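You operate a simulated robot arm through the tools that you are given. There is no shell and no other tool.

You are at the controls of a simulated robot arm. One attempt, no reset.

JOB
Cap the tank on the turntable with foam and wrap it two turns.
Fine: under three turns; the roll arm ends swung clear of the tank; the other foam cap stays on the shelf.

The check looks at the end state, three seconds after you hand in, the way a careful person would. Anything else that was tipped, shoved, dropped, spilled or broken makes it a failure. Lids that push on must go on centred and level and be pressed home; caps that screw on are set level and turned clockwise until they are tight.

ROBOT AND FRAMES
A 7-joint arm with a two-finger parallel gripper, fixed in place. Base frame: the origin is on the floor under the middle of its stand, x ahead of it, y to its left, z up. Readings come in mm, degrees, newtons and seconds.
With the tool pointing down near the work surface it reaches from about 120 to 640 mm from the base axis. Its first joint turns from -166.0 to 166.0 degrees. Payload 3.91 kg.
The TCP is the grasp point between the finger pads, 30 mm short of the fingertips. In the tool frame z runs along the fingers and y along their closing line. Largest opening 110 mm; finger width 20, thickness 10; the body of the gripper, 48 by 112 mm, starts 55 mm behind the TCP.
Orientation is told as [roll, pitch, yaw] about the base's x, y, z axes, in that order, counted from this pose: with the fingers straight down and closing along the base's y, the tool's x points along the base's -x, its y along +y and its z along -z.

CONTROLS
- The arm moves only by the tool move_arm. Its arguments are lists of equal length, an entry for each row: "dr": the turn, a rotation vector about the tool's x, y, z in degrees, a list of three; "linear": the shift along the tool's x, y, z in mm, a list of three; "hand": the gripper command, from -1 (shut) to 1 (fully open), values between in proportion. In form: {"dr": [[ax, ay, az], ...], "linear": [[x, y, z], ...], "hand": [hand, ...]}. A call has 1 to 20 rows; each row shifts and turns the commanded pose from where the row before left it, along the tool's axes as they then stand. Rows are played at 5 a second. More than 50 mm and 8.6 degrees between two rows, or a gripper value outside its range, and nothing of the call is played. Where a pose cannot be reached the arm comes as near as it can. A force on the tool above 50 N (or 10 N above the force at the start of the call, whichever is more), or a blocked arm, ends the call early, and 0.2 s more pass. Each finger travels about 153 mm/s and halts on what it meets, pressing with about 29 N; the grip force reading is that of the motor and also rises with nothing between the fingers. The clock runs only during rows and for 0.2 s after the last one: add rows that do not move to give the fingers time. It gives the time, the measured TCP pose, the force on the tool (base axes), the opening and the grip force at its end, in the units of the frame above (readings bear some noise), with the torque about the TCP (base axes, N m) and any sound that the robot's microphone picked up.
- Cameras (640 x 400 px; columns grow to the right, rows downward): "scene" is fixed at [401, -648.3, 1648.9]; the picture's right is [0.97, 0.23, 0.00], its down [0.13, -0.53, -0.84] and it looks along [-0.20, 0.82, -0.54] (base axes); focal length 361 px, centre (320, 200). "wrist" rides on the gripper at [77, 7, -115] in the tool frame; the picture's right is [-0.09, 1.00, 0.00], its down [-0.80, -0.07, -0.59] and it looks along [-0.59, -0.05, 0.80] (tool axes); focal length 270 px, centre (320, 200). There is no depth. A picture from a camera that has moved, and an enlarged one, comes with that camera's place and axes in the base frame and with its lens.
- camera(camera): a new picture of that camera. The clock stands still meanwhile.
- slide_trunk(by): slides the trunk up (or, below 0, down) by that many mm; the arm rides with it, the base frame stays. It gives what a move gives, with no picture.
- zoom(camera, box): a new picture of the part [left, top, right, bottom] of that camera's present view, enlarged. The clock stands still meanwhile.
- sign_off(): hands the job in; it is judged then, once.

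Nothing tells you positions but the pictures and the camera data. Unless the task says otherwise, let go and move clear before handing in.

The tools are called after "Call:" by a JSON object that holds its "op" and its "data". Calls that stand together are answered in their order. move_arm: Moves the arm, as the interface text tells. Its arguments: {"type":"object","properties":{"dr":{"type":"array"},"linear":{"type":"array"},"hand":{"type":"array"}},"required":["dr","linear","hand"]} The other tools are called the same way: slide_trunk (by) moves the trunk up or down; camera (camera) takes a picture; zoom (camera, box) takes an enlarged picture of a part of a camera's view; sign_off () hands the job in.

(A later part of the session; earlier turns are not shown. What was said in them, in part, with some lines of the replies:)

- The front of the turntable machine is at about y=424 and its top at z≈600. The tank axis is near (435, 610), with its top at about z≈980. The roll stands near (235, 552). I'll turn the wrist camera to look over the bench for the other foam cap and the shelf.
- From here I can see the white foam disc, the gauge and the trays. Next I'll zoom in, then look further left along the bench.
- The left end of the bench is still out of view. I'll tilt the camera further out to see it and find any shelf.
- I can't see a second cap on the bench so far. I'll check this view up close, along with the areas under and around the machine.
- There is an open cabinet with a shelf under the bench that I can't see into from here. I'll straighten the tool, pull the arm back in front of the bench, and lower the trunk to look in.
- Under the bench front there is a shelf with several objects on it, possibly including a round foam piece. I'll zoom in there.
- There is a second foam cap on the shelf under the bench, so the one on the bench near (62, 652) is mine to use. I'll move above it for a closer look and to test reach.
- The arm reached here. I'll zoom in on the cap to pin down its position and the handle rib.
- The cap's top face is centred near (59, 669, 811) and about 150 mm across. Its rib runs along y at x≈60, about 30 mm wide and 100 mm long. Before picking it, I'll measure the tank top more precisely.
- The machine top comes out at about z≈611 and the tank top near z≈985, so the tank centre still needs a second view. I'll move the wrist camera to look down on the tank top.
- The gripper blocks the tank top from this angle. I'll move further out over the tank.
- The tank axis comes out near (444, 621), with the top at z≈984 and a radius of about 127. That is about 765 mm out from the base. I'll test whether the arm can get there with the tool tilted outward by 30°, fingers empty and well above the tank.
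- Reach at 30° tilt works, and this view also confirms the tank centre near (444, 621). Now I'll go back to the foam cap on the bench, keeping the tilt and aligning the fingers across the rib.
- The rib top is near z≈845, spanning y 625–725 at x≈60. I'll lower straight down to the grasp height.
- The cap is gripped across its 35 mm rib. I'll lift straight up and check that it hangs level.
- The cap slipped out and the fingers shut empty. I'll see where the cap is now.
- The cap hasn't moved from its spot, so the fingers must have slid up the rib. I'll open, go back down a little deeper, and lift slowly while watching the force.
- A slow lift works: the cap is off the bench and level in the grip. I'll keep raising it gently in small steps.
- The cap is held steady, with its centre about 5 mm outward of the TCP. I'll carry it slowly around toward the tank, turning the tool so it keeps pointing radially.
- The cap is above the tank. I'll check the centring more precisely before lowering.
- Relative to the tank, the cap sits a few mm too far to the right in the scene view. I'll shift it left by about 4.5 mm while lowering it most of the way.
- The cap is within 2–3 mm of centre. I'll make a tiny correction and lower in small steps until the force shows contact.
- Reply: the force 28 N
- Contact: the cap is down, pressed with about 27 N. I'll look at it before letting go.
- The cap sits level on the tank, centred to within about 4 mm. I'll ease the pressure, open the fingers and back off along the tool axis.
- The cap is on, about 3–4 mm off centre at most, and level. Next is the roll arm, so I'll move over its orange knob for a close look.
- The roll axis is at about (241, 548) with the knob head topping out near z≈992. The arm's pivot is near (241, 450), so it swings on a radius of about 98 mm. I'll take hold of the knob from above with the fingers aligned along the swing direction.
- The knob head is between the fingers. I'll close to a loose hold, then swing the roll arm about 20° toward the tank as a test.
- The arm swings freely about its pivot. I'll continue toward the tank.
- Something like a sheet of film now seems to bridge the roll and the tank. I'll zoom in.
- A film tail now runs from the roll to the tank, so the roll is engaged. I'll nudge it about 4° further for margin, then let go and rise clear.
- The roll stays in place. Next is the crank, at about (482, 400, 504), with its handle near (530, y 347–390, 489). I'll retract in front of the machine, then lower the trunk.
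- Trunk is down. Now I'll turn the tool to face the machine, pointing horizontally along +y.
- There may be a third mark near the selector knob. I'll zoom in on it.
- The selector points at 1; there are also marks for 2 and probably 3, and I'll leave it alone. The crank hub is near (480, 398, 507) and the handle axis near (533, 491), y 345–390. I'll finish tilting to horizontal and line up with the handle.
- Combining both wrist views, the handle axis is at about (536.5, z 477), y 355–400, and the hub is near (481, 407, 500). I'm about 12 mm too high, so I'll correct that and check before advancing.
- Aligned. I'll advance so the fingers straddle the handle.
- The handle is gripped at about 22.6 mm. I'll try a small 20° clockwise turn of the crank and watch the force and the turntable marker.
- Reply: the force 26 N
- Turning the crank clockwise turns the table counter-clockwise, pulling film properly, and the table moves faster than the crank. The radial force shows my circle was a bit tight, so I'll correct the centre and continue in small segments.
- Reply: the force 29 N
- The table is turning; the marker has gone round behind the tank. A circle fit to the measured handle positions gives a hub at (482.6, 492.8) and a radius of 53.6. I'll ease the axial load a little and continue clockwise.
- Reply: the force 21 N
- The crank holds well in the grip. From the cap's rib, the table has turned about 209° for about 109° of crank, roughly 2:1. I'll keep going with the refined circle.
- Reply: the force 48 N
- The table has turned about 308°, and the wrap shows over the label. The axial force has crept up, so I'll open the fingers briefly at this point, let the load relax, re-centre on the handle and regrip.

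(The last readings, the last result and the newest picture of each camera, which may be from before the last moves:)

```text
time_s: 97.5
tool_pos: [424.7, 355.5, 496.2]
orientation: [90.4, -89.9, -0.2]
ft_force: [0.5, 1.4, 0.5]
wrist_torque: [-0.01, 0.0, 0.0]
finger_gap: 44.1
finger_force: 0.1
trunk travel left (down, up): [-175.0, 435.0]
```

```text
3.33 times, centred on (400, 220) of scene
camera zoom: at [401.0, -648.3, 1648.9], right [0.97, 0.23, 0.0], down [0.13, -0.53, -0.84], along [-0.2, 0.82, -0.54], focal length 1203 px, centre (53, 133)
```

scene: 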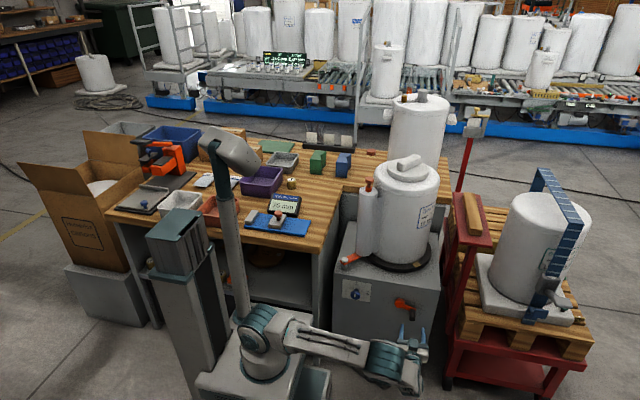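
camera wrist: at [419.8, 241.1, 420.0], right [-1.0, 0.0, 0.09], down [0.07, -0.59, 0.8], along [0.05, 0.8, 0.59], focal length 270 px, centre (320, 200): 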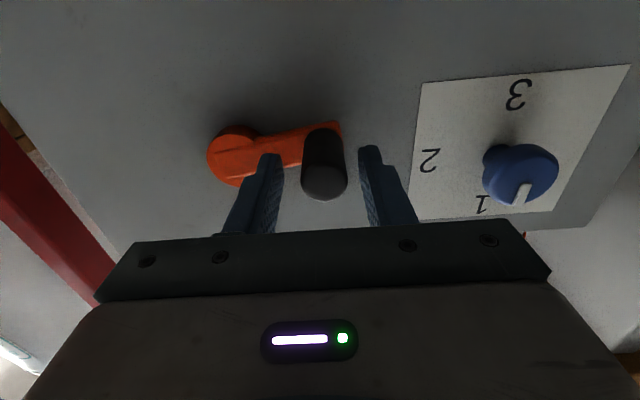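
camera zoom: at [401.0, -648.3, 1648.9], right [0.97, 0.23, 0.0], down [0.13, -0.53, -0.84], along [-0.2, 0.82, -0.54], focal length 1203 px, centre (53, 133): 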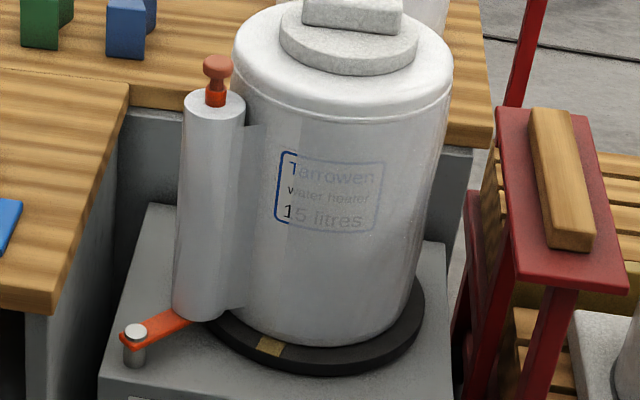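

Film is laying over the label nicely. I'll re-centre on the handle, regrip, and continue clockwise up the left side.

Call:
{"op": "move_arm", "data": {"dr": [[0, 0, 0], [0, 0, 0], [0, 0, 0], [0, 0, 0], [0, 0, 0], [0, 0, 0], [0, 0, 0], [0, 0, 0], [0, 0, 0], [0, 0, 0], [0, 0, 0], [0, 0, 0], [0, 0, 0], [0, 0, 0], [0, 0, 0], [0, 0, 0], [0, 0, 0]], "linear": [[3, 1.8, 0], [0, 0, 0], [0, 0, 0], [0, 0, 0], [-5, 0.5, 0], [-5, 0, 0], [-5, -0.45, 0], [-5, -0.9, 0], [-4.9, -1.3, 0], [-4.7, -1.7, 0], [-4.6, -2.1, 0], [-4.4, -2.6, 0], [-4.1, -2.8, 0], [-3.8, -3.3, 0], [-3.6, -3.6, 0], [-3.3, -3.8, 0], [0, 0, 0]], "hand": [-0.2, -0.6, -1, -1, -1, -1, -1, -1, -1, -1, -1, -1, -1, -1, -1, -1, -1]}}

Call:
{"op": "camera", "data": {"camera": "wrist"}}

Call:
{"op": "zoom", "data": {"camera": "scene", "box": [320, 140, 480, 370]}}

Call:
{"op": "zoom", "data": {"camera": "scene", "box": [380, 140, 440, 190]}}

```text
time_s: 101.1
tool_pos: [437.9, 355.3, 552.3]
orientation: [-144.4, -89.5, -124.7]
ft_force: [-28.4, 20.2, 33.5]
wrist_torque: [0.93, 0.15, -0.93]
finger_gap: 23.5
finger_force: 44.8
trunk travel left (down, up): [-175.0, 435.0]
```

```text
taken
camera wrist: at [436.0, 240.6, 474.2], right [-1.0, -0.02, 0.08], down [0.07, -0.6, 0.8], along [0.04, 0.8, 0.6], focal length 270 px, centre (320, 200)
```

wrist: 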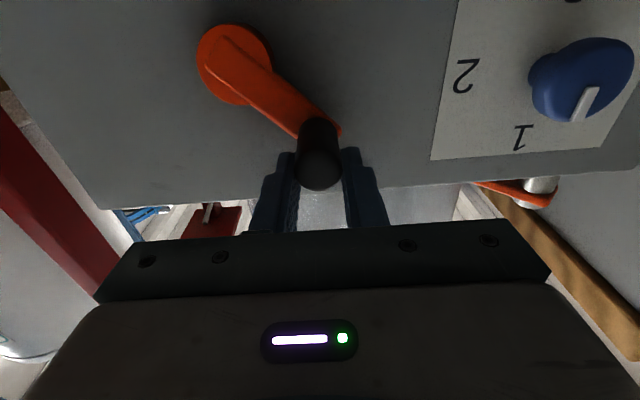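

```text
1.74 times, centred on (400, 255) of scene
camera zoom: at [401.0, -648.3, 1648.9], right [0.97, 0.23, 0.0], down [0.13, -0.53, -0.84], along [-0.2, 0.82, -0.54], focal length 628 px, centre (181, 104)
```

zoom: 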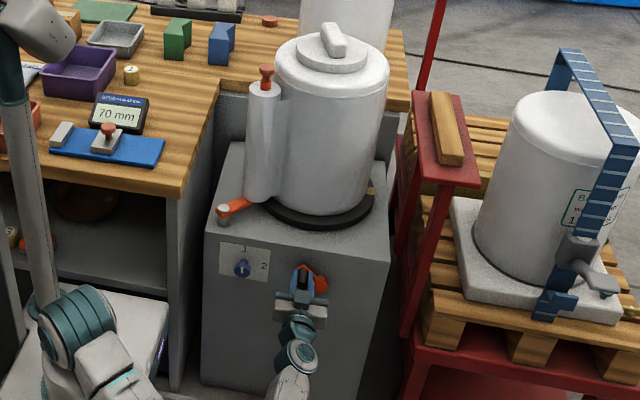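

```text
8.00 times, centred on (410, 165) of scene
camera zoom: at [401.0, -648.3, 1648.9], right [0.97, 0.23, 0.0], down [0.13, -0.53, -0.84], along [-0.2, 0.82, -0.54], focal length 2887 px, centre (-400, 480)
```

zoom: 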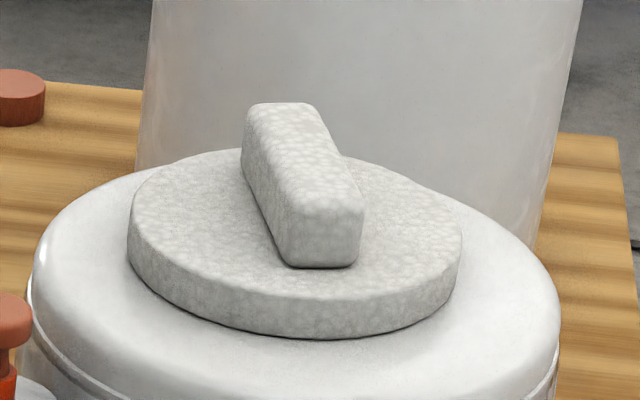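

The handle has slid toward the edge of the finger pads here, because vertical driving relies on friction. The table is at about 407°. I'll open, re-centre on the handle and regrip for the top part, where the fingers push directly.

Call:
{"op": "move_arm", "data": {"dr": [[0, 0, 0], [0, 0, 0], [0, 0, 0], [0, 0, 0]], "linear": [[0, 0, 0], [0, 0, 0], [5.9, 4.9, 0], [0, 0, 0]], "hand": [-0.4, -0.1, -0.1, -0.1]}}

Call:
{"op": "zoom", "data": {"camera": "wrist", "box": [180, 0, 460, 240]}}

Call:
{"op": "zoom", "data": {"camera": "scene", "box": [370, 260, 450, 340]}}

```text
time_s: 102.1
tool_pos: [439.6, 352.9, 538.5]
orientation: [64.3, -89.9, 25.6]
ft_force: [-0.6, 0.3, -0.7]
wrist_torque: [0.02, 0.03, 0.0]
finger_gap: 49.5
finger_force: 0.0
trunk travel left (down, up): [-175.0, 435.0]
```

```text
1.67 times, centred on (320, 120) of wrist
camera zoom: at [434.9, 238.8, 463.2], right [-1.0, 0.0, 0.09], down [0.07, -0.59, 0.8], along [0.05, 0.8, 0.59], focal length 450 px, centre (320, 333)
```

zoom: 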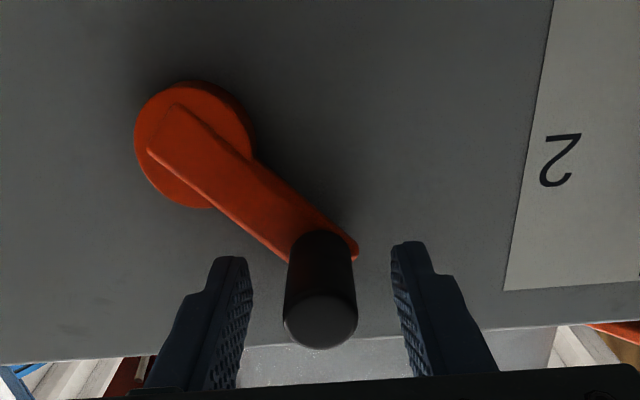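

```text
5.00 times, centred on (410, 300) of scene
camera zoom: at [401.0, -648.3, 1648.9], right [0.97, 0.23, 0.0], down [0.13, -0.53, -0.84], along [-0.2, 0.82, -0.54], focal length 1804 px, centre (-130, -300)
```

zoom: 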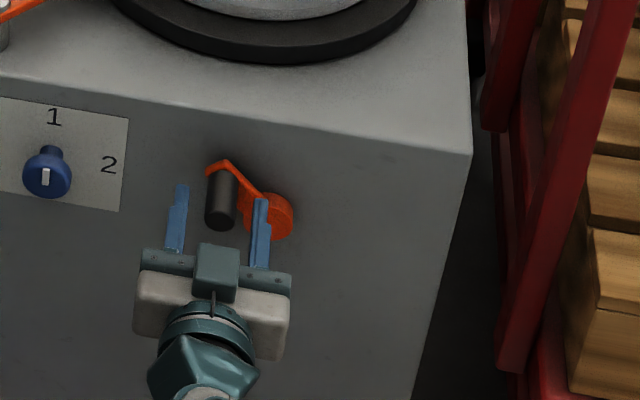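

Call:
{"op": "move_arm", "data": {"dr": [[0, 0, 0], [0, 0, 0], [0, 0, 0], [0, 0, 0], [0, 0, 0], [0, 0, 0], [0, 0, 0], [0, 0, 0], [0, 0, 0], [0, 0, 0], [0, 0, 0], [0, 0, 0], [0, 0, 0], [0, 0, 0]], "linear": [[-4.3, -0.5, 0], [0, 0, 0], [0, 0, 0], [0, 0, 0], [-3.3, -3.8, 0], [-3.0, -4.1, 0], [-2.6, -4.4, 0], [-2.3, -4.6, 0], [-1.8, -4.7, 0], [-1.4, -4.9, 0], [-1.0, -5.0, 0], [-0.5, -5.0, 0], [-0.1, -5.1, 0], [0, 0, 0]], "hand": [-0.1, -0.6, -1, -1, -1, -1, -1, -1, -1, -1, -1, -1, -1, -1]}}

Call:
{"op": "zoom", "data": {"camera": "wrist", "box": [180, 0, 460, 240]}}

Call:
{"op": "zoom", "data": {"camera": "scene", "box": [320, 140, 480, 370]}}

```text
time_s: 105.1
tool_pos: [481.7, 354.3, 561.6]
orientation: [82.6, -89.9, 7.5]
ft_force: [-13.5, -8.4, 2.5]
wrist_torque: [-0.42, 0.74, -0.27]
finger_gap: 22.9
finger_force: 45.1
trunk travel left (down, up): [-175.0, 435.0]
```

```text
1.67 times, centred on (320, 120) of wrist
camera zoom: at [476.5, 239.0, 484.4], right [-1.0, 0.0, 0.09], down [0.07, -0.59, 0.8], along [0.05, 0.8, 0.59], focal length 450 px, centre (320, 333)
```

zoom: 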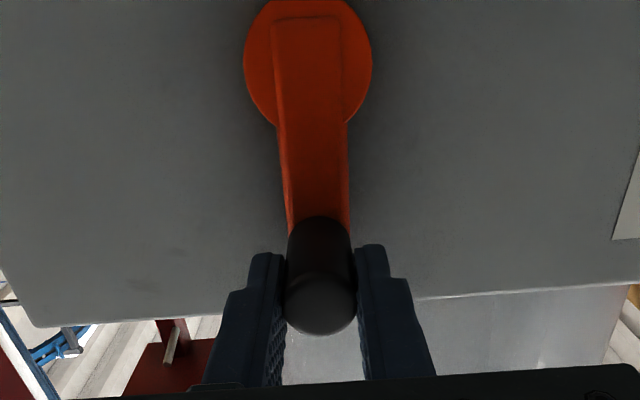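

```text
1.74 times, centred on (400, 255) of scene
camera zoom: at [401.0, -648.3, 1648.9], right [0.97, 0.23, 0.0], down [0.13, -0.53, -0.84], along [-0.2, 0.82, -0.54], focal length 628 px, centre (181, 104)
```

zoom: 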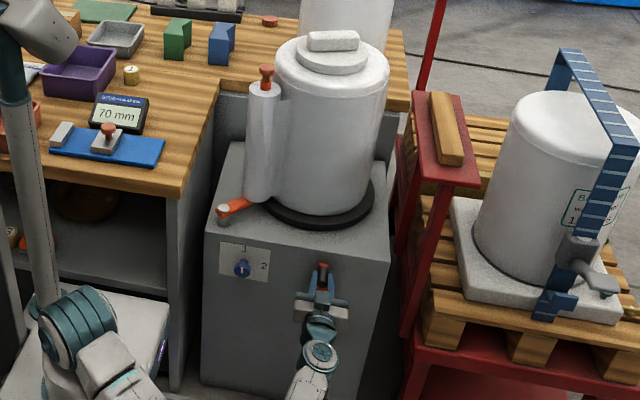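

The crank is at the top and the table at about 495°. I'll continue down the right side to about 48°.

Call:
{"op": "move_arm", "data": {"dr": [[0, 0, 0], [0, 0, 0], [0, 0, 0], [0, 0, 0], [0, 0, 0], [0, 0, 0], [0, 0, 0], [0, 0, 0], [0, 0, 0]], "linear": [[0.4, -5.1, 0], [0.8, -5.0, 0], [1.2, -5.0, 0], [1.7, -4.8, 0], [2.0, -4.6, 0], [2.5, -4.5, 0], [2.8, -4.2, 0], [3.2, -3.9, 0], [0, 0, 0]], "hand": [-1, -1, -1, -1, -1, -1, -1, -1, -1]}}

Call:
{"op": "zoom", "data": {"camera": "wrist", "box": [180, 0, 460, 240]}}

Call:
{"op": "zoom", "data": {"camera": "scene", "box": [330, 140, 470, 280]}}

```text
time_s: 107.1
tool_pos: [520.8, 355.5, 546.7]
orientation: [4.1, -89.9, 85.9]
ft_force: [-8.9, -10.3, -3.0]
wrist_torque: [0.15, 0.32, -0.47]
finger_gap: 23.4
finger_force: 45.1
trunk travel left (down, up): [-175.0, 435.0]
```

```text
1.67 times, centred on (320, 120) of wrist
camera zoom: at [515.4, 240.2, 470.7], right [-1.0, 0.0, 0.09], down [0.07, -0.59, 0.8], along [0.05, 0.8, 0.59], focal length 450 px, centre (320, 333)
```

zoom: 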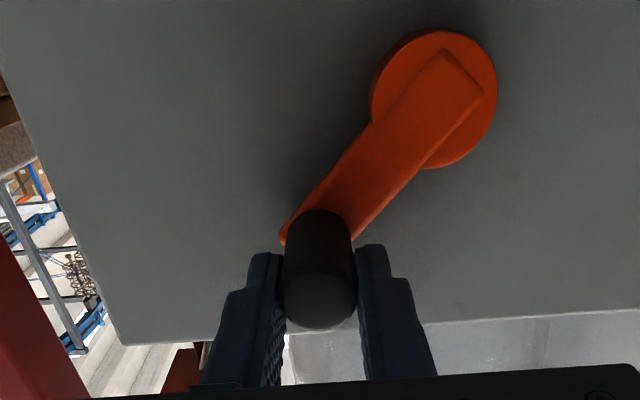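

```text
2.86 times, centred on (400, 210) of scene
camera zoom: at [401.0, -648.3, 1648.9], right [0.97, 0.23, 0.0], down [0.13, -0.53, -0.84], along [-0.2, 0.82, -0.54], focal length 1031 px, centre (91, 171)
```

zoom: 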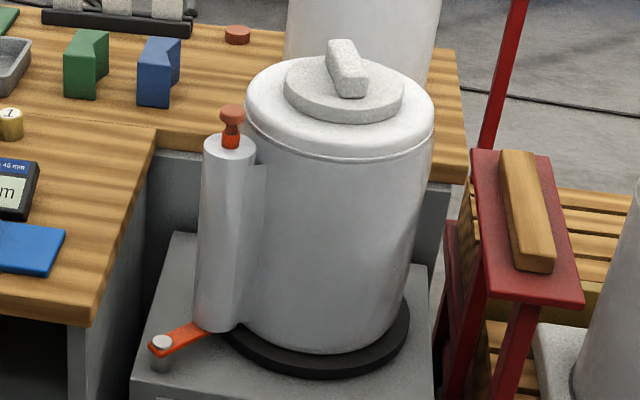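

The crank is at about 47° and the table at about 581°. For the vertical stretch I'll open, back off slightly, and turn the gripper 90° so the fingers push up and down.

Call:
{"op": "move_arm", "data": {"dr": [[0, 0, 0], [0, 0, 0], [0, 0, 0], [0, 0, 0]], "linear": [[0, 0, 0], [0, 0, 0], [2, 0, -6], [0, 0, 0]], "hand": [-0.3, 0.2, 0.2, 0.2]}}

Call:
{"op": "zoom", "data": {"camera": "wrist", "box": [180, 0, 460, 240]}}

```text
time_s: 108.1
tool_pos: [520.6, 348.7, 545.0]
orientation: [73.2, -90.0, 17.0]
ft_force: [0.0, -0.2, 0.2]
wrist_torque: [-0.02, 0.01, -0.01]
finger_gap: 66.1
finger_force: 0.0
trunk travel left (down, up): [-175.0, 435.0]
```

```text
1.67 times, centred on (320, 120) of wrist
camera zoom: at [515.0, 234.5, 468.8], right [-1.0, 0.0, 0.09], down [0.07, -0.59, 0.8], along [0.05, 0.8, 0.59], focal length 450 px, centre (320, 333)
```

zoom: 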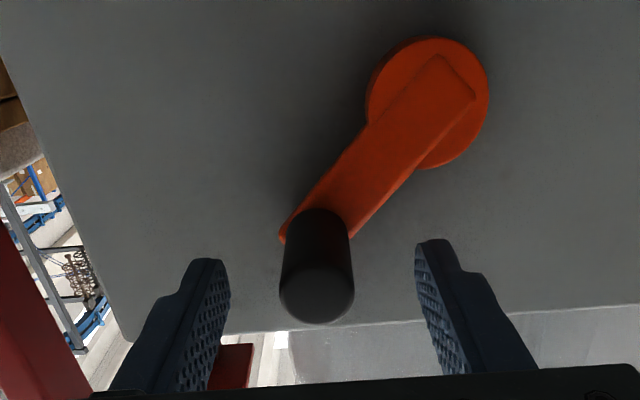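

Call:
{"op": "move_arm", "data": {"dr": [[0, 0, 0], [0, 0, 8.2], [0, 0, 8.2], [0, 0, 8.2], [0, 0, 8.2], [0, 0, 8.2], [0, 0, 8.2], [0, 0, 8.2], [0, 0, 8.2], [0, 0, 8.2], [0, 0, 8.2], [0, 0, 8], [0, 0, 0]], "linear": [[2.5, -1.3, 0], [0, 0, 0], [0, 0, 0], [0, 0, 0], [0, 0, 0], [0, 0, 0], [0, 0, 0], [0, 0, 0], [0, 0, 0], [0, 0, 0], [0, 0, 0], [0, 0, 0], [0, 0, 0]], "hand": [0.2, 0.2, 0.2, 0.2, 0.2, 0.2, 0.2, 0.2, 0.2, 0.2, 0.2, 0.2, 0.2]}}

Call:
{"op": "camera", "data": {"camera": "wrist"}}

Call:
{"op": "camera", "data": {"camera": "scene"}}

```text
time_s: 110.9
tool_pos: [520.6, 348.3, 540.8]
orientation: [90.0, 0.2, 0.1]
ft_force: [0.2, 0.4, 0.1]
wrist_torque: [0.03, -0.02, -0.02]
finger_gap: 65.9
finger_force: 0.1
trunk travel left (down, up): [-175.0, 435.0]
```

```text
taken
camera wrist: at [446.0, 233.4, 548.6], right [0.09, 0.0, 1.0], down [0.8, -0.59, -0.07], along [0.59, 0.81, -0.05], focal length 270 px, centre (320, 200)
```

wrist: 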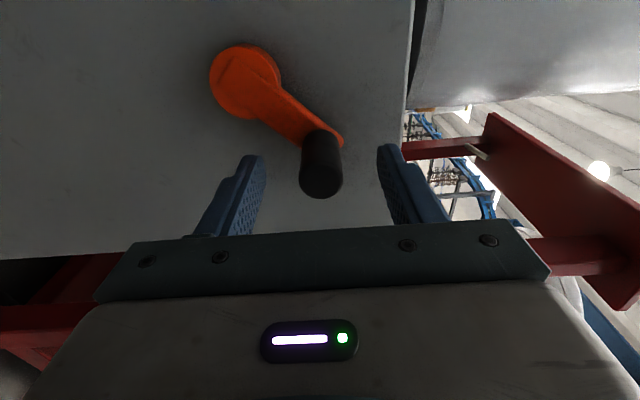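

```text
taken
```

scene: 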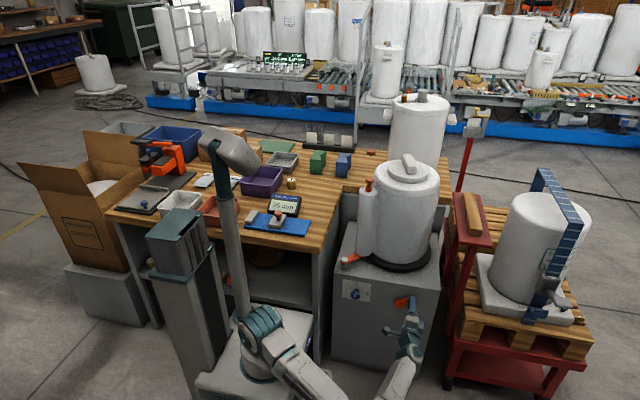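

The gripper is turned, with the handle centred between the fingers vertically. I'll advance, grip, and carry the handle down the right side.

Call:
{"op": "move_arm", "data": {"dr": [[0, 0, 0], [0, 0, 0], [0, 0, 0], [0, 0, 0], [0, 0, 0], [0, 0, 0], [0, 0, 0], [0, 0, 0], [0, 0, 0], [0, 0, 0], [0, 0, 0], [0, 0, 0], [0, 0, 0], [0, 0, 0], [0, 0, 0]], "linear": [[0, 0, 7], [0, 0, 0], [0, 0, 0], [0, 0, 0], [-3.5, -3.8, 0], [-3.2, -4.0, 0], [-2.8, -4.3, 0], [-2.4, -4.5, 0], [-2.1, -4.7, 0], [-1.6, -4.9, 0], [-1.2, -5.0, 0], [-0.7, -5.1, 0], [-0.3, -5.1, 0], [0.2, -5.1, 0], [0, 0, 0]], "hand": [0.2, -0.5, -1, -1, -1, -1, -1, -1, -1, -1, -1, -1, -1, -1, -1]}}

Call:
{"op": "camera", "data": {"camera": "wrist"}}

Call:
{"op": "zoom", "data": {"camera": "scene", "box": [320, 140, 480, 370]}}

Call:
{"op": "zoom", "data": {"camera": "scene", "box": [380, 140, 440, 190]}}

```text
time_s: 114.1
tool_pos: [537.4, 353.5, 494.7]
orientation: [90.0, 0.0, 0.2]
ft_force: [7.7, -0.8, 11.6]
wrist_torque: [0.07, 0.79, 0.26]
finger_gap: 23.2
finger_force: 45.3
trunk travel left (down, up): [-175.0, 435.0]
```

```text
taken
camera wrist: at [462.1, 239.6, 503.6], right [0.09, 0.0, 1.0], down [0.8, -0.59, -0.07], along [0.59, 0.81, -0.05], focal length 270 px, centre (320, 200)
```

wrist: 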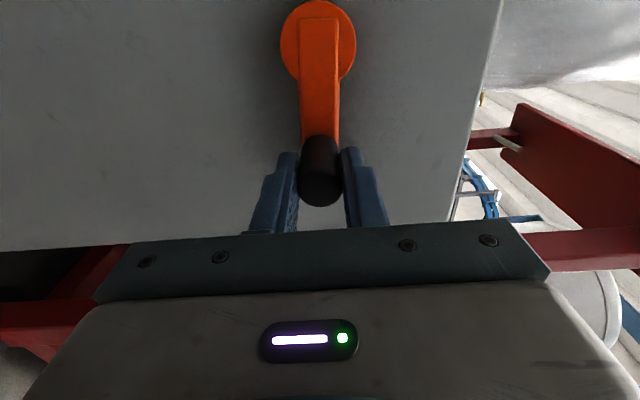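

```text
1.74 times, centred on (400, 255) of scene
camera zoom: at [401.0, -648.3, 1648.9], right [0.97, 0.23, 0.0], down [0.13, -0.53, -0.84], along [-0.2, 0.82, -0.54], focal length 628 px, centre (181, 104)
```

zoom: 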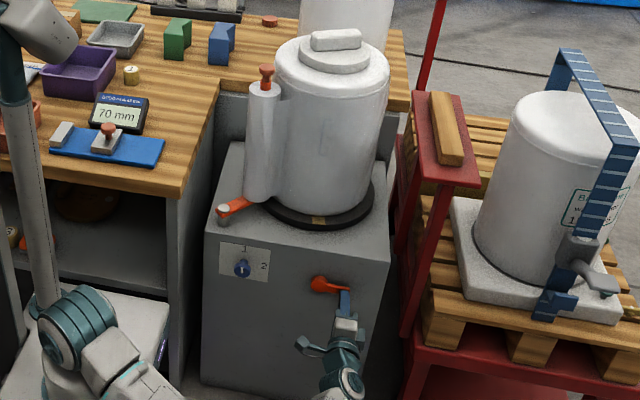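

```text
8.00 times, centred on (410, 165) of scene
camera zoom: at [401.0, -648.3, 1648.9], right [0.97, 0.23, 0.0], down [0.13, -0.53, -0.84], along [-0.2, 0.82, -0.54], focal length 2887 px, centre (-400, 480)
```

zoom: 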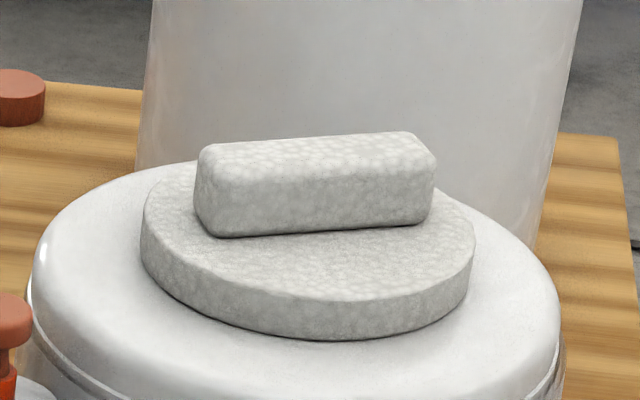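

The marker and rib both put the table at about 690°. I'll carry the handle down to about −64°, which should end at roughly 2.2 turns.

Call:
{"op": "move_arm", "data": {"dr": [[0, 0, 0], [0, 0, 0], [0, 0, 0], [0, 0, 0], [0, 0, 0], [0, 0, 0], [0, 0, 0], [0, 0, 0], [0, 0, 0], [0, 0, 0], [0, 0, 0], [0, 0, 0], [0, 0, 0]], "linear": [[0.6, -5.1, 0], [1.0, -5.0, 0], [1.5, -4.9, 0], [1.9, -4.8, 0], [2.3, -4.6, 0], [2.7, -4.4, 0], [3.0, -4.1, 0], [3.4, -3.8, 0], [3.8, -3.5, 0], [4.0, -3.2, 0], [4.3, -2.8, 0], [4.5, -2.4, 0], [0, 0, 0]], "hand": [-1, -1, -1, -1, -1, -1, -1, -1, -1, -1, -1, -1, -1]}}

Call:
{"op": "camera", "data": {"camera": "wrist"}}

Call:
{"op": "zoom", "data": {"camera": "scene", "box": [320, 140, 480, 370]}}

Call:
{"op": "zoom", "data": {"camera": "scene", "box": [380, 140, 440, 190]}}

```text
time_s: 116.9
tool_pos: [502.6, 355.8, 445.7]
orientation: [89.9, -0.1, 0.3]
ft_force: [-10.2, -16.3, 3.7]
wrist_torque: [0.19, -0.33, 0.09]
finger_gap: 22.9
finger_force: 44.8
trunk travel left (down, up): [-175.0, 435.0]
```

```text
taken
camera wrist: at [428.2, 240.3, 453.4], right [0.09, 0.0, 1.0], down [0.8, -0.59, -0.07], along [0.59, 0.81, -0.05], focal length 270 px, centre (320, 200)
```

wrist: 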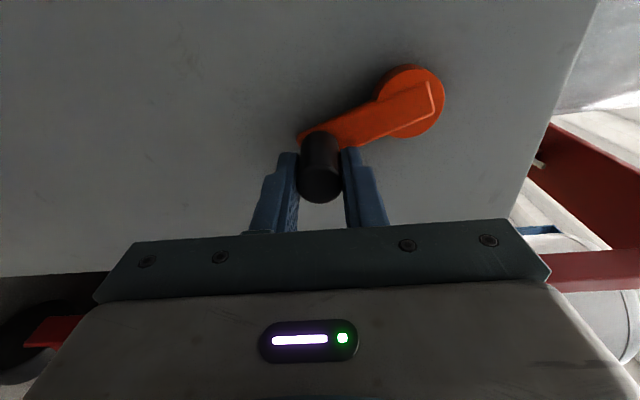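

```text
1.74 times, centred on (400, 255) of scene
camera zoom: at [401.0, -648.3, 1648.9], right [0.97, 0.23, 0.0], down [0.13, -0.53, -0.84], along [-0.2, 0.82, -0.54], focal length 628 px, centre (181, 104)
```

zoom: 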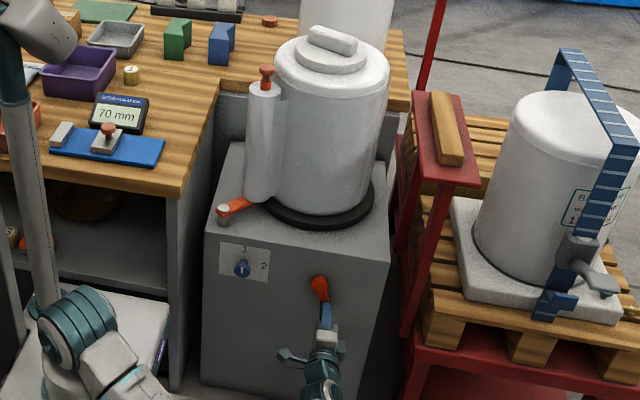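

```text
8.00 times, centred on (410, 165) of scene
camera zoom: at [401.0, -648.3, 1648.9], right [0.97, 0.23, 0.0], down [0.13, -0.53, -0.84], along [-0.2, 0.82, -0.54], focal length 2887 px, centre (-400, 480)
```

zoom: 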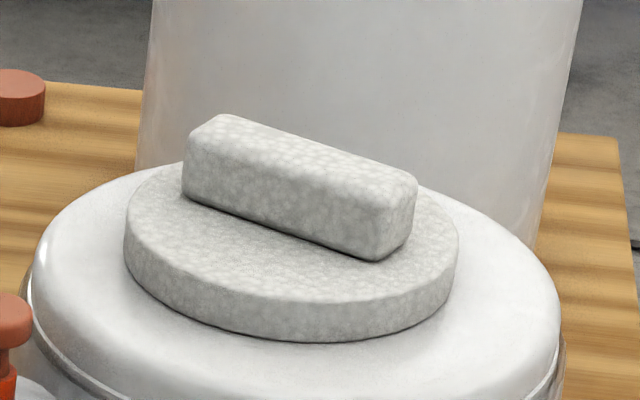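

The table is at about 815–825°, roughly 2.27 turns, so the wrap is done. I'll let go of the crank and back straight out.

Call:
{"op": "move_arm", "data": {"dr": [[0, 0, 0], [0, 0, 0], [0, 0, 0], [0, 0, 0], [0, 0, 0], [0, 0, 0], [0, 0, 0], [0, 0, 0], [0, 0, 0]], "linear": [[0, 0, 0], [0, 0, 0], [0, 0, 0], [0, 0, -10], [0, 0, -20], [0, 0, -25], [0, 0, -25], [0, 0, -25], [0, 0, 0]], "hand": [-0.3, 0.1, 0.2, 0.2, 0.2, 0.2, 0.2, 0.2, 0.2]}}

Call:
{"op": "camera", "data": {"camera": "scene"}}

Call:
{"op": "zoom", "data": {"camera": "scene", "box": [330, 150, 460, 330]}}

```text
time_s: 118.9
tool_pos: [503.9, 249.0, 446.8]
orientation: [90.0, 0.0, 0.1]
ft_force: [1.0, 0.1, 0.1]
wrist_torque: [-0.02, 0.0, 0.04]
finger_gap: 65.9
finger_force: 0.1
trunk travel left (down, up): [-175.0, 435.0]
```

```text
taken
```

scene: 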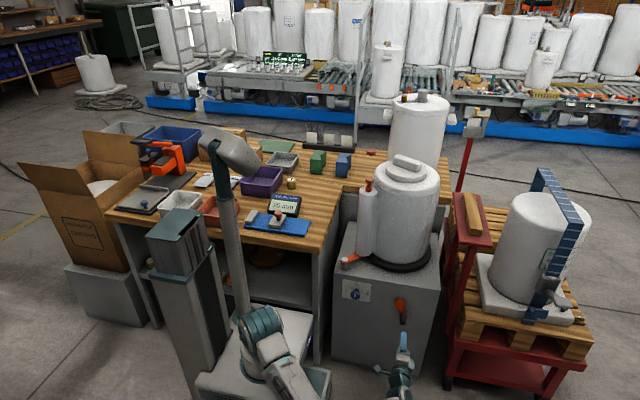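

```text
2.22 times, centred on (395, 240) of scene
camera zoom: at [401.0, -648.3, 1648.9], right [0.97, 0.23, 0.0], down [0.13, -0.53, -0.84], along [-0.2, 0.82, -0.54], focal length 802 px, centre (153, 111)
```

zoom: 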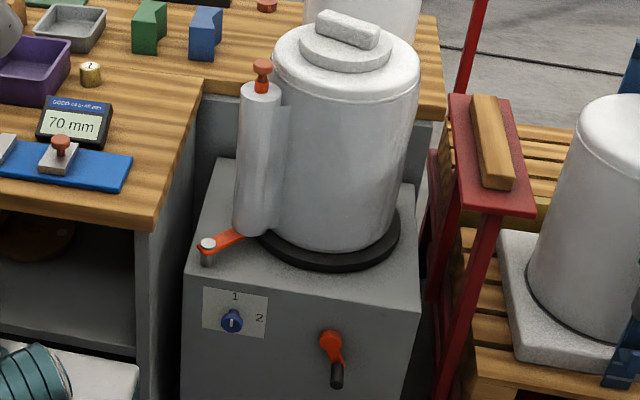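

The crank is released and hanging. Now I'll bring the arm back up: turn the tool back, raise it in front of the machine, then return to tool-down.

Call:
{"op": "move_arm", "data": {"dr": [[0, 0, -8.2], [0, 0, -8.2], [0, 0, -8.2], [0, 0, -8.2], [0, 0, -8.2], [0, 0, -8.2], [0, 0, -8.2], [0, 0, -8.2], [0, 0, -8.2], [0, 0, -8.2], [0, 0, -8], [0, 0, 0]], "linear": [[0, 0, 0], [0, 0, 0], [0, 0, 0], [0, 0, 0], [0, 0, 0], [0, 0, 0], [0, 0, 0], [0, 0, 0], [0, 0, 0], [0, 0, 0], [0, 0, 0], [0, 0, 0]], "hand": [0.2, 0.2, 0.2, 0.2, 0.2, 0.2, 0.2, 0.2, 0.2, 0.2, 0.2, 0.2]}}

Call:
{"op": "move_arm", "data": {"dr": [[0, 0, 0], [0, 0, 0], [0, 0, 0], [0, 0, 0], [0, 0, 0], [0, 0, 0], [0, 0, 0], [0, 0, 0], [0, 0, 0], [0, 0, 0], [0, 0, 0]], "linear": [[-30.8, 7.8, -2.2], [-30.8, 7.8, -2.2], [-30.8, 7.8, -2.2], [-30.8, 7.8, -2.2], [-30.8, 7.8, -2.2], [-30.8, 7.8, -2.2], [-30.8, 7.8, -2.2], [-30.8, 7.8, -2.2], [-30.8, 7.8, -2.2], [-30.8, 7.8, -2.2], [0, 0, 0]], "hand": [0.2, 0.2, 0.2, 0.2, 0.2, 0.2, 0.2, 0.2, 0.2, 0.2, 0.2]}}

Call:
{"op": "camera", "data": {"camera": "scene"}}

```text
time_s: 121.5
tool_pos: [506.5, 251.1, 445.3]
orientation: [-74.8, -90.0, 164.9]
ft_force: [0.1, -0.8, 0.2]
wrist_torque: [-0.01, -0.01, 0.01]
finger_gap: 65.9
finger_force: 0.2
trunk travel left (down, up): [-175.0, 435.0]
```

```text
time_s: 123.9
tool_pos: [426.8, 228.7, 753.6]
orientation: [92.0, -89.8, -1.8]
ft_force: [0.5, -0.9, 0.4]
wrist_torque: [0.06, 0.02, 0.0]
finger_gap: 65.9
finger_force: 0.2
trunk travel left (down, up): [-175.0, 435.0]
```

```text
taken
```

scene: 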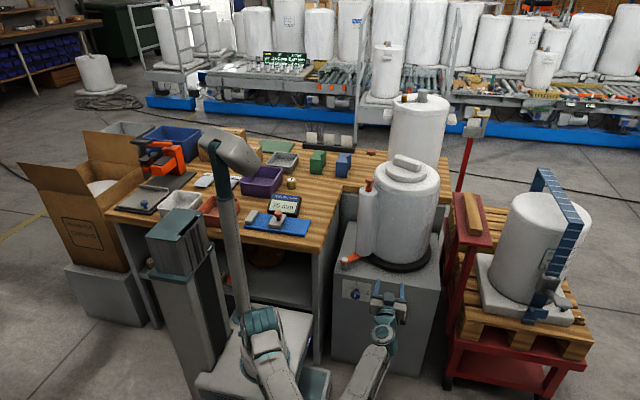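

Call:
{"op": "move_arm", "data": {"dr": [[0, 8.2, 0], [0, 8.2, 0], [0, 8.2, 0], [0, 8.2, 0], [0, 8.2, 0], [0, 8.2, 0], [0, 8.2, 0], [0, 8.2, 0], [0, 8.2, 0], [0, 8.2, 0], [0, 8, 0], [0, 0, 0]], "linear": [[0, 0, 0], [0, 0, 0], [0, 0, 0], [0, 0, 0], [0, 0, 0], [0, 0, 0], [0, 0, 0], [0, 0, 0], [0, 0, 0], [0, 0, 0], [0, 0, 0], [0, 0, 0]], "hand": [0.2, 0.2, 0.2, 0.2, 0.2, 0.2, 0.2, 0.2, 0.2, 0.2, 0.2, 0.2]}}

Call:
{"op": "camera", "data": {"camera": "scene"}}

```text
time_s: 126.5
tool_pos: [428.7, 229.2, 753.9]
orientation: [-0.1, 0.1, 90.1]
ft_force: [-0.6, -0.1, -0.2]
wrist_torque: [0.01, 0.0, 0.01]
finger_gap: 66.1
finger_force: 0.0
trunk travel left (down, up): [-175.0, 435.0]
```

```text
taken
```

scene: 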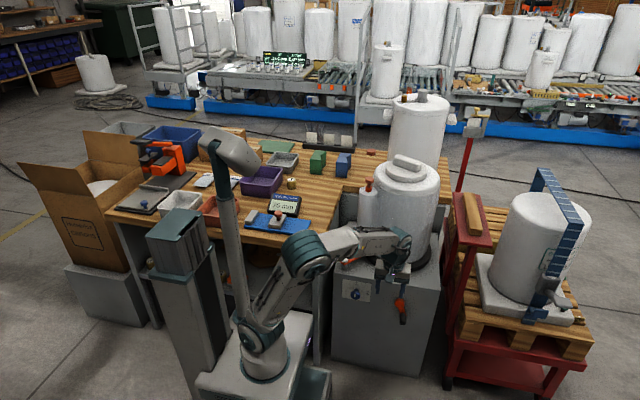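

Call:
{"op": "slide_trunk", "data": {"by": 400}}

Call:
{"op": "camera", "data": {"camera": "scene"}}

```text
time_s: 130.4
tool_pos: [427.9, 228.7, 1153.2]
orientation: [0.1, 0.0, 90.1]
ft_force: [-0.3, 0.3, 0.5]
wrist_torque: [0.02, 0.01, -0.02]
finger_gap: 66.2
finger_force: 0.1
trunk travel left (down, up): [-575.0, 35.0]
```

```text
taken
```

scene: 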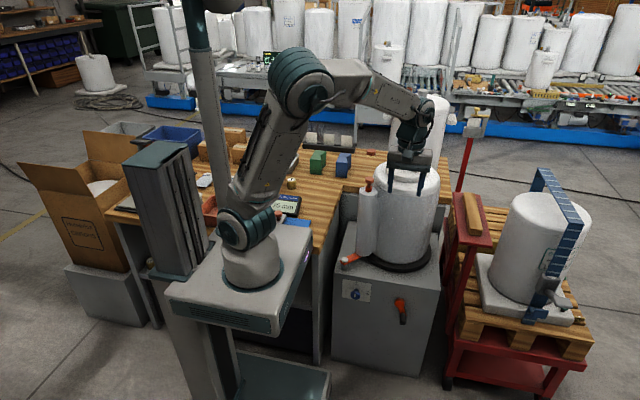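

Call:
{"op": "move_arm", "data": {"dr": [[0, 0, 7.33], [0, 0, 7.33], [0, 0, 7.33], [0, 0, 7.33], [0, 0, 7.33], [0, 0, 7.35], [0, 0, 0], [0, 0, 0], [0, 0, 0], [0, 0, 0], [0, 0, 0], [0, 0, 0], [0, 0, 0], [0, 0, 0], [0, 0, 0], [0, 0, 0], [0, 0, 0]], "linear": [[0, 0, 0], [0, 0, 0], [0, 0, 0], [0, 0, 0], [0, 0, 0], [0, 0, 0], [-15.8, 36, 0], [-15.8, 36, 0], [-15.8, 36, 0], [-15.8, 36, 0], [-15.8, 36, 0], [-15.8, 36, 0], [-15.8, 36, 0], [-15.8, 36, 0], [0, 0, 27], [0, 0, 27], [0, 0, 0]], "hand": [0.2, 0.2, 0.2, 0.2, 0.2, 0.2, 0.2, 0.2, 0.2, 0.2, 0.2, 0.2, 0.2, 0.2, 0.2, 0.2, 0.2]}}

Call:
{"op": "camera", "data": {"camera": "wrist"}}

Call:
{"op": "zoom", "data": {"camera": "scene", "box": [330, 130, 450, 280]}}

```text
time_s: 134.0
tool_pos: [307.6, 518.4, 1099.8]
orientation: [0.0, 0.0, 46.1]
ft_force: [-0.1, 0.3, 0.7]
wrist_torque: [0.02, 0.03, 0.0]
finger_gap: 66.0
finger_force: 0.0
trunk travel left (down, up): [-575.0, 35.0]
```

```text
taken
camera wrist: at [251.7, 467.1, 1216.5], right [-0.66, 0.75, 0.0], down [0.61, 0.53, 0.59], along [0.45, 0.39, -0.8], focal length 270 px, centre (320, 200)
```

wrist: 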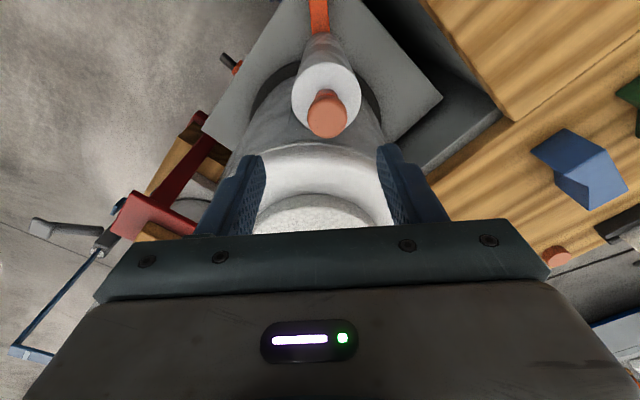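

```text
2.67 times, centred on (390, 205) of scene
camera zoom: at [401.0, -648.3, 1648.9], right [0.97, 0.23, 0.0], down [0.13, -0.53, -0.84], along [-0.2, 0.82, -0.54], focal length 962 px, centre (133, 187)
```

zoom: 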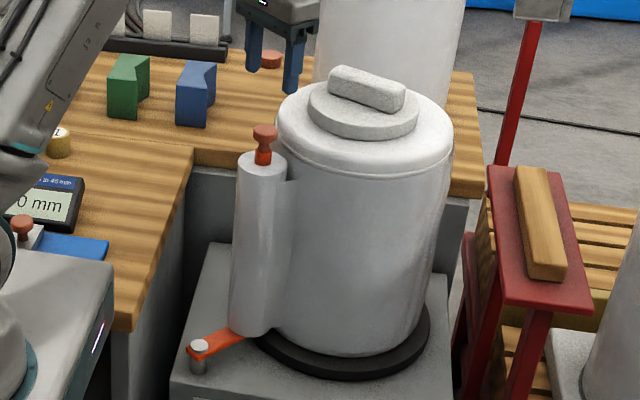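

The knob is at about (306.6, 522.3). I'll centre on it, descend and close to a loose hold.

Call:
{"op": "move_arm", "data": {"dr": [[0, 0, 0], [0, 0, 0], [0, 0, 0], [0, 0, 0], [0, 0, 0], [0, 0, 0]], "linear": [[-2.1, 3.4, 25], [0, 0, 25], [0, 0, 25], [0, 0, 22], [0, 0, 18], [0, 0, 0]], "hand": [0.2, 0.2, 0.2, 0.2, 0.2, 0.2]}}

Call:
{"op": "camera", "data": {"camera": "wrist"}}

Call:
{"op": "zoom", "data": {"camera": "scene", "box": [350, 150, 400, 200]}}

```text
time_s: 135.4
tool_pos: [305.7, 523.6, 984.5]
orientation: [-0.1, 0.0, 46.0]
ft_force: [0.8, 0.6, 0.1]
wrist_torque: [-0.03, 0.0, -0.02]
finger_gap: 65.9
finger_force: 0.1
trunk travel left (down, up): [-575.0, 35.0]
```

```text
taken
camera wrist: at [248.8, 472.9, 1100.4], right [-0.66, 0.75, 0.0], down [0.61, 0.53, 0.59], along [0.45, 0.39, -0.8], focal length 270 px, centre (320, 200)
```

wrist: 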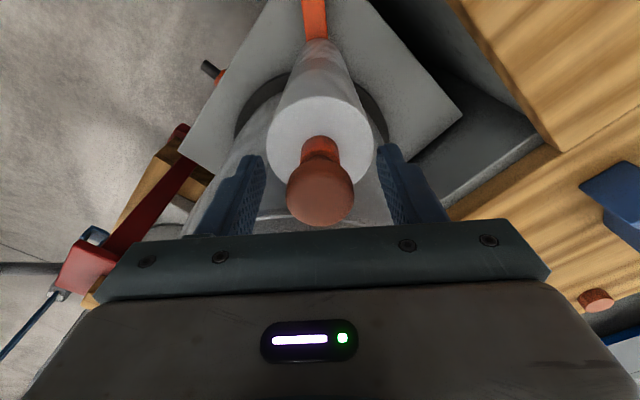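

```text
8.00 times, centred on (375, 175) of scene
camera zoom: at [401.0, -648.3, 1648.9], right [0.97, 0.23, 0.0], down [0.13, -0.53, -0.84], along [-0.2, 0.82, -0.54], focal length 2887 px, centre (-120, 400)
```

zoom: 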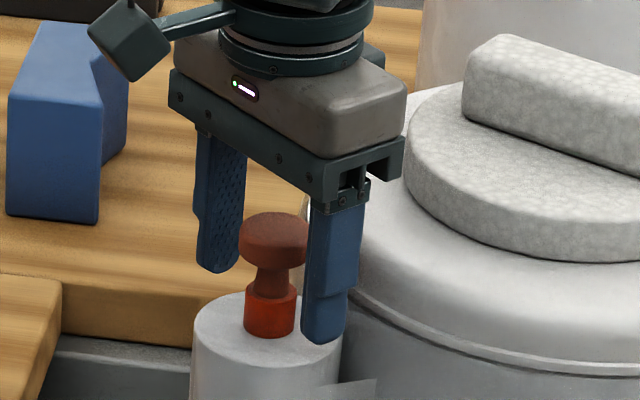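

Call:
{"op": "move_arm", "data": {"dr": [[0, 0, 0], [0, 0, 0], [0, 0, -2.5], [0, 0, -2.5], [0, 0, -5], [0, 0, -5], [0, 0, -5], [0, 0, 0]], "linear": [[0, 0, 0], [0, 0, 0], [0.09, 4.27, 0], [0.09, 4.27, 0], [0.373, 8.541, 0], [0.373, 8.541, 0], [0.373, 8.541, 0], [0, 0, 0]], "hand": [-0.31, -0.31, -0.31, -0.31, -0.31, -0.31, -0.31, -0.31]}}

Call:
{"op": "zoom", "data": {"camera": "scene", "box": [330, 150, 450, 280]}}

Call:
{"op": "camera", "data": {"camera": "wrist"}}

```text
time_s: 137.2
tool_pos: [279.1, 542.7, 985.3]
orientation: [0.0, 0.0, 66.1]
ft_force: [0.5, 0.1, -0.6]
wrist_torque: [0.01, -0.04, -0.02]
finger_gap: 38.2
finger_force: 0.6
trunk travel left (down, up): [-575.0, 35.0]
```

```text
3.08 times, centred on (390, 215) of scene
camera zoom: at [401.0, -648.3, 1648.9], right [0.97, 0.23, 0.0], down [0.13, -0.53, -0.84], along [-0.2, 0.82, -0.54], focal length 1110 px, centre (105, 154)
```

zoom: 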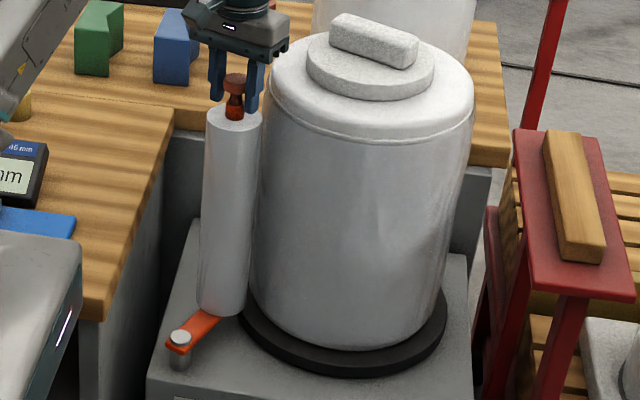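

```text
taken
camera wrist: at [242.6, 474.2, 1100.9], right [-0.88, 0.48, 0.0], down [0.39, 0.7, 0.59], along [0.29, 0.52, -0.8], focal length 270 px, centre (320, 200)
```

wrist: 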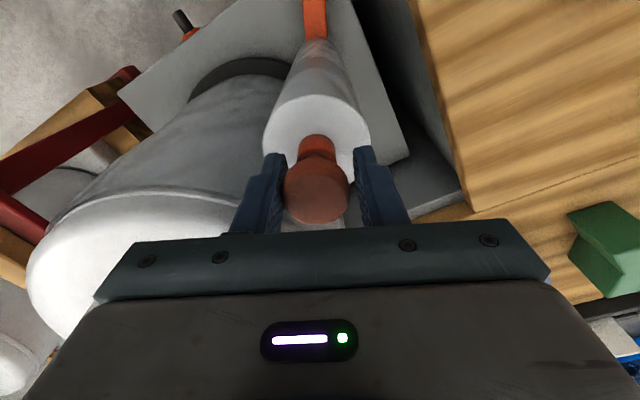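

The film has separated cleanly and the wrap stays on the tank. I'll continue swinging the roll arm back to its clear position.

Call:
{"op": "move_arm", "data": {"dr": [[0, 0, -5], [0, 0, -5], [0, 0, -5], [0, 0, -5], [0, 0, -5], [0, 0, -1], [0, 0, 0]], "linear": [[0.373, 8.541, 0], [0.373, 8.541, 0], [0.373, 8.541, 0], [0.373, 8.541, 0], [0.373, 8.541, 0], [0.02, 1.7, 0], [0, 0, 0]], "hand": [-0.31, -0.31, -0.31, -0.31, -0.31, -0.31, -0.31]}}

Call:
{"op": "zoom", "data": {"camera": "scene", "box": [310, 150, 450, 280]}}

Call:
{"op": "camera", "data": {"camera": "wrist"}}

```text
time_s: 138.8
tool_pos: [236.1, 550.4, 985.8]
orientation: [0.0, 0.0, 92.1]
ft_force: [7.6, -2.5, 1.6]
wrist_torque: [0.0, -0.02, -0.03]
finger_gap: 41.6
finger_force: 3.2
trunk travel left (down, up): [-575.0, 35.0]
```

```text
3.08 times, centred on (380, 215) of scene
camera zoom: at [401.0, -648.3, 1648.9], right [0.97, 0.23, 0.0], down [0.13, -0.53, -0.84], along [-0.2, 0.82, -0.54], focal length 1110 px, centre (135, 154)
```

zoom: 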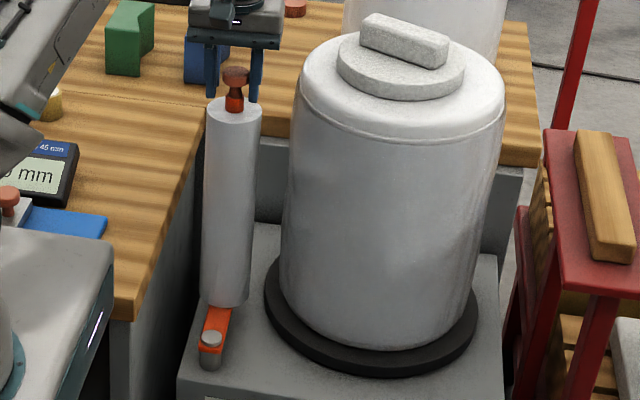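

```text
taken
camera wrist: at [233.6, 472.7, 1100.9], right [-1.0, 0.05, 0.0], down [0.04, 0.8, 0.59], along [0.03, 0.59, -0.8], focal length 270 px, centre (320, 200)
```

wrist: 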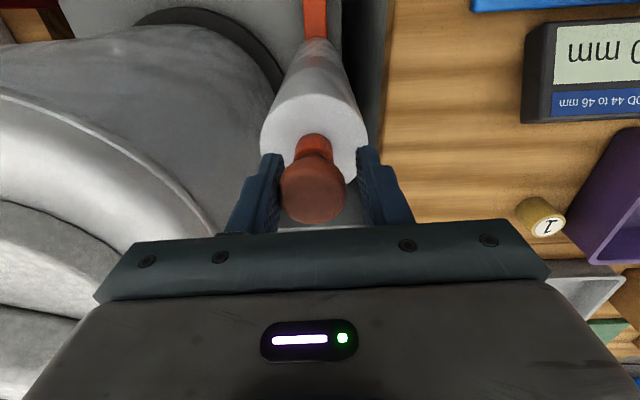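

The roll arm is back at its end stop, clear of the tank. I'll ease off, open the fingers and rise clear.

Call:
{"op": "move_arm", "data": {"dr": [[0, 0, 0], [0, 0, 0], [0, 0, 0], [0, 0, 0], [0, 0, 0], [0, 0, 0], [0, 0, 0], [0, 0, 0]], "linear": [[0, -3, 0], [0, 0, 0], [0, 0, 0], [0, 0, -10], [0, 0, -30], [0, 0, -40], [0, 0, -40], [0, 0, 0]], "hand": [-0.1, 0.2, 0.2, 0.2, 0.2, 0.2, 0.2, 0.2]}}

Call:
{"op": "zoom", "data": {"camera": "scene", "box": [310, 130, 460, 340]}}

Call:
{"op": "camera", "data": {"camera": "wrist"}}

```text
time_s: 140.6
tool_pos: [234.9, 551.2, 1104.5]
orientation: [0.0, 0.0, 92.1]
ft_force: [0.6, 1.1, 0.0]
wrist_torque: [0.02, 0.01, 0.01]
finger_gap: 65.9
finger_force: 0.0
trunk travel left (down, up): [-575.0, 35.0]
```

```text
1.90 times, centred on (385, 235) of scene
camera zoom: at [401.0, -648.3, 1648.9], right [0.97, 0.23, 0.0], down [0.13, -0.53, -0.84], along [-0.2, 0.82, -0.54], focal length 687 px, centre (196, 133)
```

zoom: 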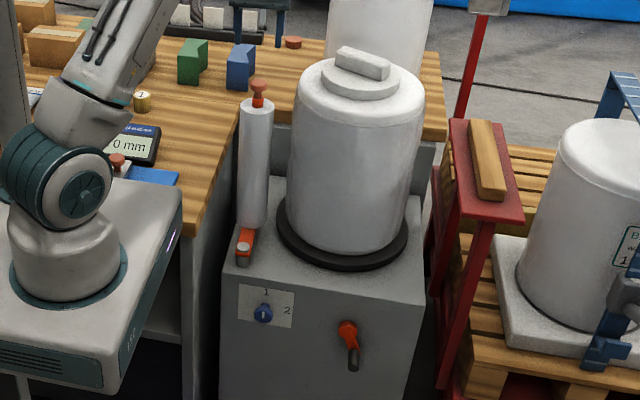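

```text
taken
camera wrist: at [231.7, 473.4, 1219.9], right [-1.0, 0.05, 0.0], down [0.04, 0.8, 0.59], along [0.03, 0.59, -0.8], focal length 270 px, centre (320, 200)
```

wrist: 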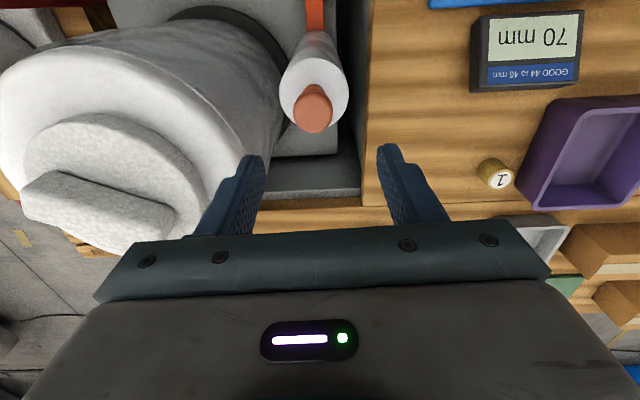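

Everything is released. I'll pull the arm back clear of the work and take final check pictures.

Call:
{"op": "move_arm", "data": {"dr": [[0, 0, 0], [0, 0, 0], [0, 0, 0], [0, 0, 0], [0, 0, 0], [0, 0, 0], [0, 0, 0]], "linear": [[0, 0, -35], [0, 0, -35], [37, 24, 0], [37, 24, 0], [37, 24, 0], [37, 24, 0], [0, 0, 0]], "hand": [0.2, 0.2, 0.2, 0.2, 0.2, 0.2, 0.2]}}

Call:
{"op": "camera", "data": {"camera": "scene"}}

Call:
{"op": "zoom", "data": {"camera": "scene", "box": [380, 140, 440, 190]}}

Call:
{"op": "zoom", "data": {"camera": "scene", "box": [340, 150, 460, 330]}}

Call:
{"op": "camera", "data": {"camera": "wrist"}}

```text
time_s: 142.2
tool_pos: [146.3, 397.7, 1172.9]
orientation: [0.1, -0.1, 92.2]
ft_force: [-0.6, -0.8, 0.8]
wrist_torque: [0.01, 0.04, 0.0]
finger_gap: 65.9
finger_force: 0.1
trunk travel left (down, up): [-575.0, 35.0]
```

```text
taken
```

scene: 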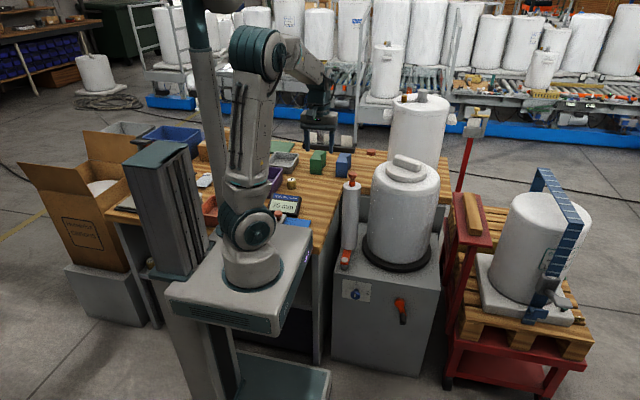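

```text
8.00 times, centred on (410, 165) of scene
camera zoom: at [401.0, -648.3, 1648.9], right [0.97, 0.23, 0.0], down [0.13, -0.53, -0.84], along [-0.2, 0.82, -0.54], focal length 2887 px, centre (-400, 480)
```

zoom: 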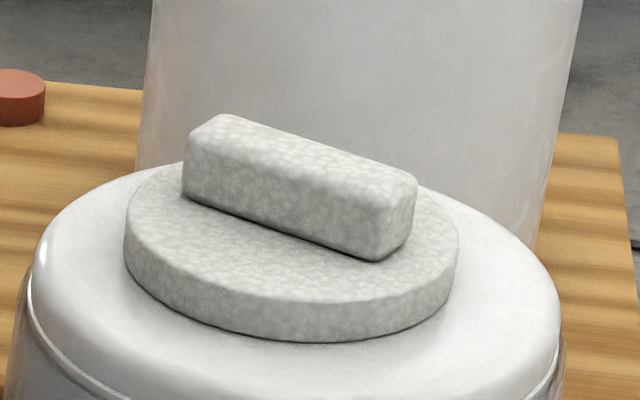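

```text
2.22 times, centred on (400, 240) of scene
camera zoom: at [401.0, -648.3, 1648.9], right [0.97, 0.23, 0.0], down [0.13, -0.53, -0.84], along [-0.2, 0.82, -0.54], focal length 802 px, centre (142, 111)
```

zoom: 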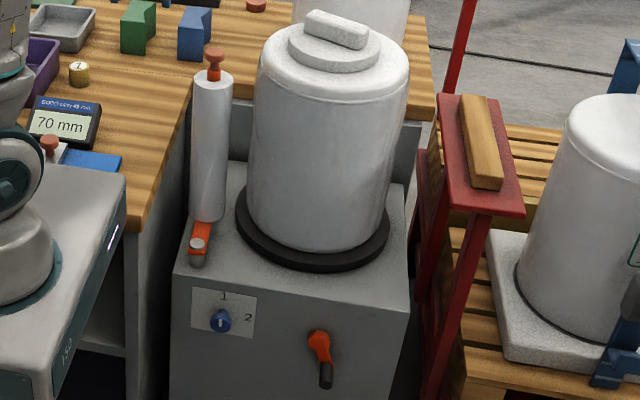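

```text
taken
camera wrist: at [143.9, 320.7, 1287.8], right [-1.0, 0.05, 0.0], down [0.04, 0.8, 0.59], along [0.03, 0.59, -0.8], focal length 270 px, centre (320, 200)
```

wrist: 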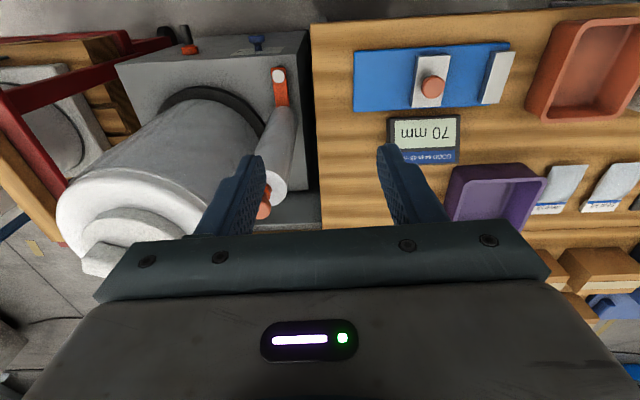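

The foam cap sits level on the tank, about 5 mm off centre. By the cap's rib the table has made roughly 2.3 turns of film, and the roll arm is back at its clear stop. I never touched the other foam cap on the shelf or anything else on the bench, and the arm is clear, so I'm handing in.

Call:
{"op": "sign_off", "data": {}}

```text
The job is handed in.
```

I capped the tank with foam and wrapped it about 2.3 turns, then handed the job in. I haven't seen the result of the check.

- **Cap:** the foam cap from the bench sits level on the tank, pressed down with about 27 N. It is about 5 mm off centre. On the first try the cap slipped out of the fingers without moving from its spot; a slower lift then worked.
- **Wrap:** I cranked the turntable about 826°, measured from the angle of the cap's rib. That is over two turns and under three.
- **Roll arm:** it is swung back to its end stop, clear of the tank. The film separated cleanly as the arm swung away.
- **Everything else:** I did not touch the other foam cap on the shelf, and nothing on the bench looked disturbed in the last pictures. I left the machine's selector at 1. The crank handle ended about a sixth of a turn past where it started.
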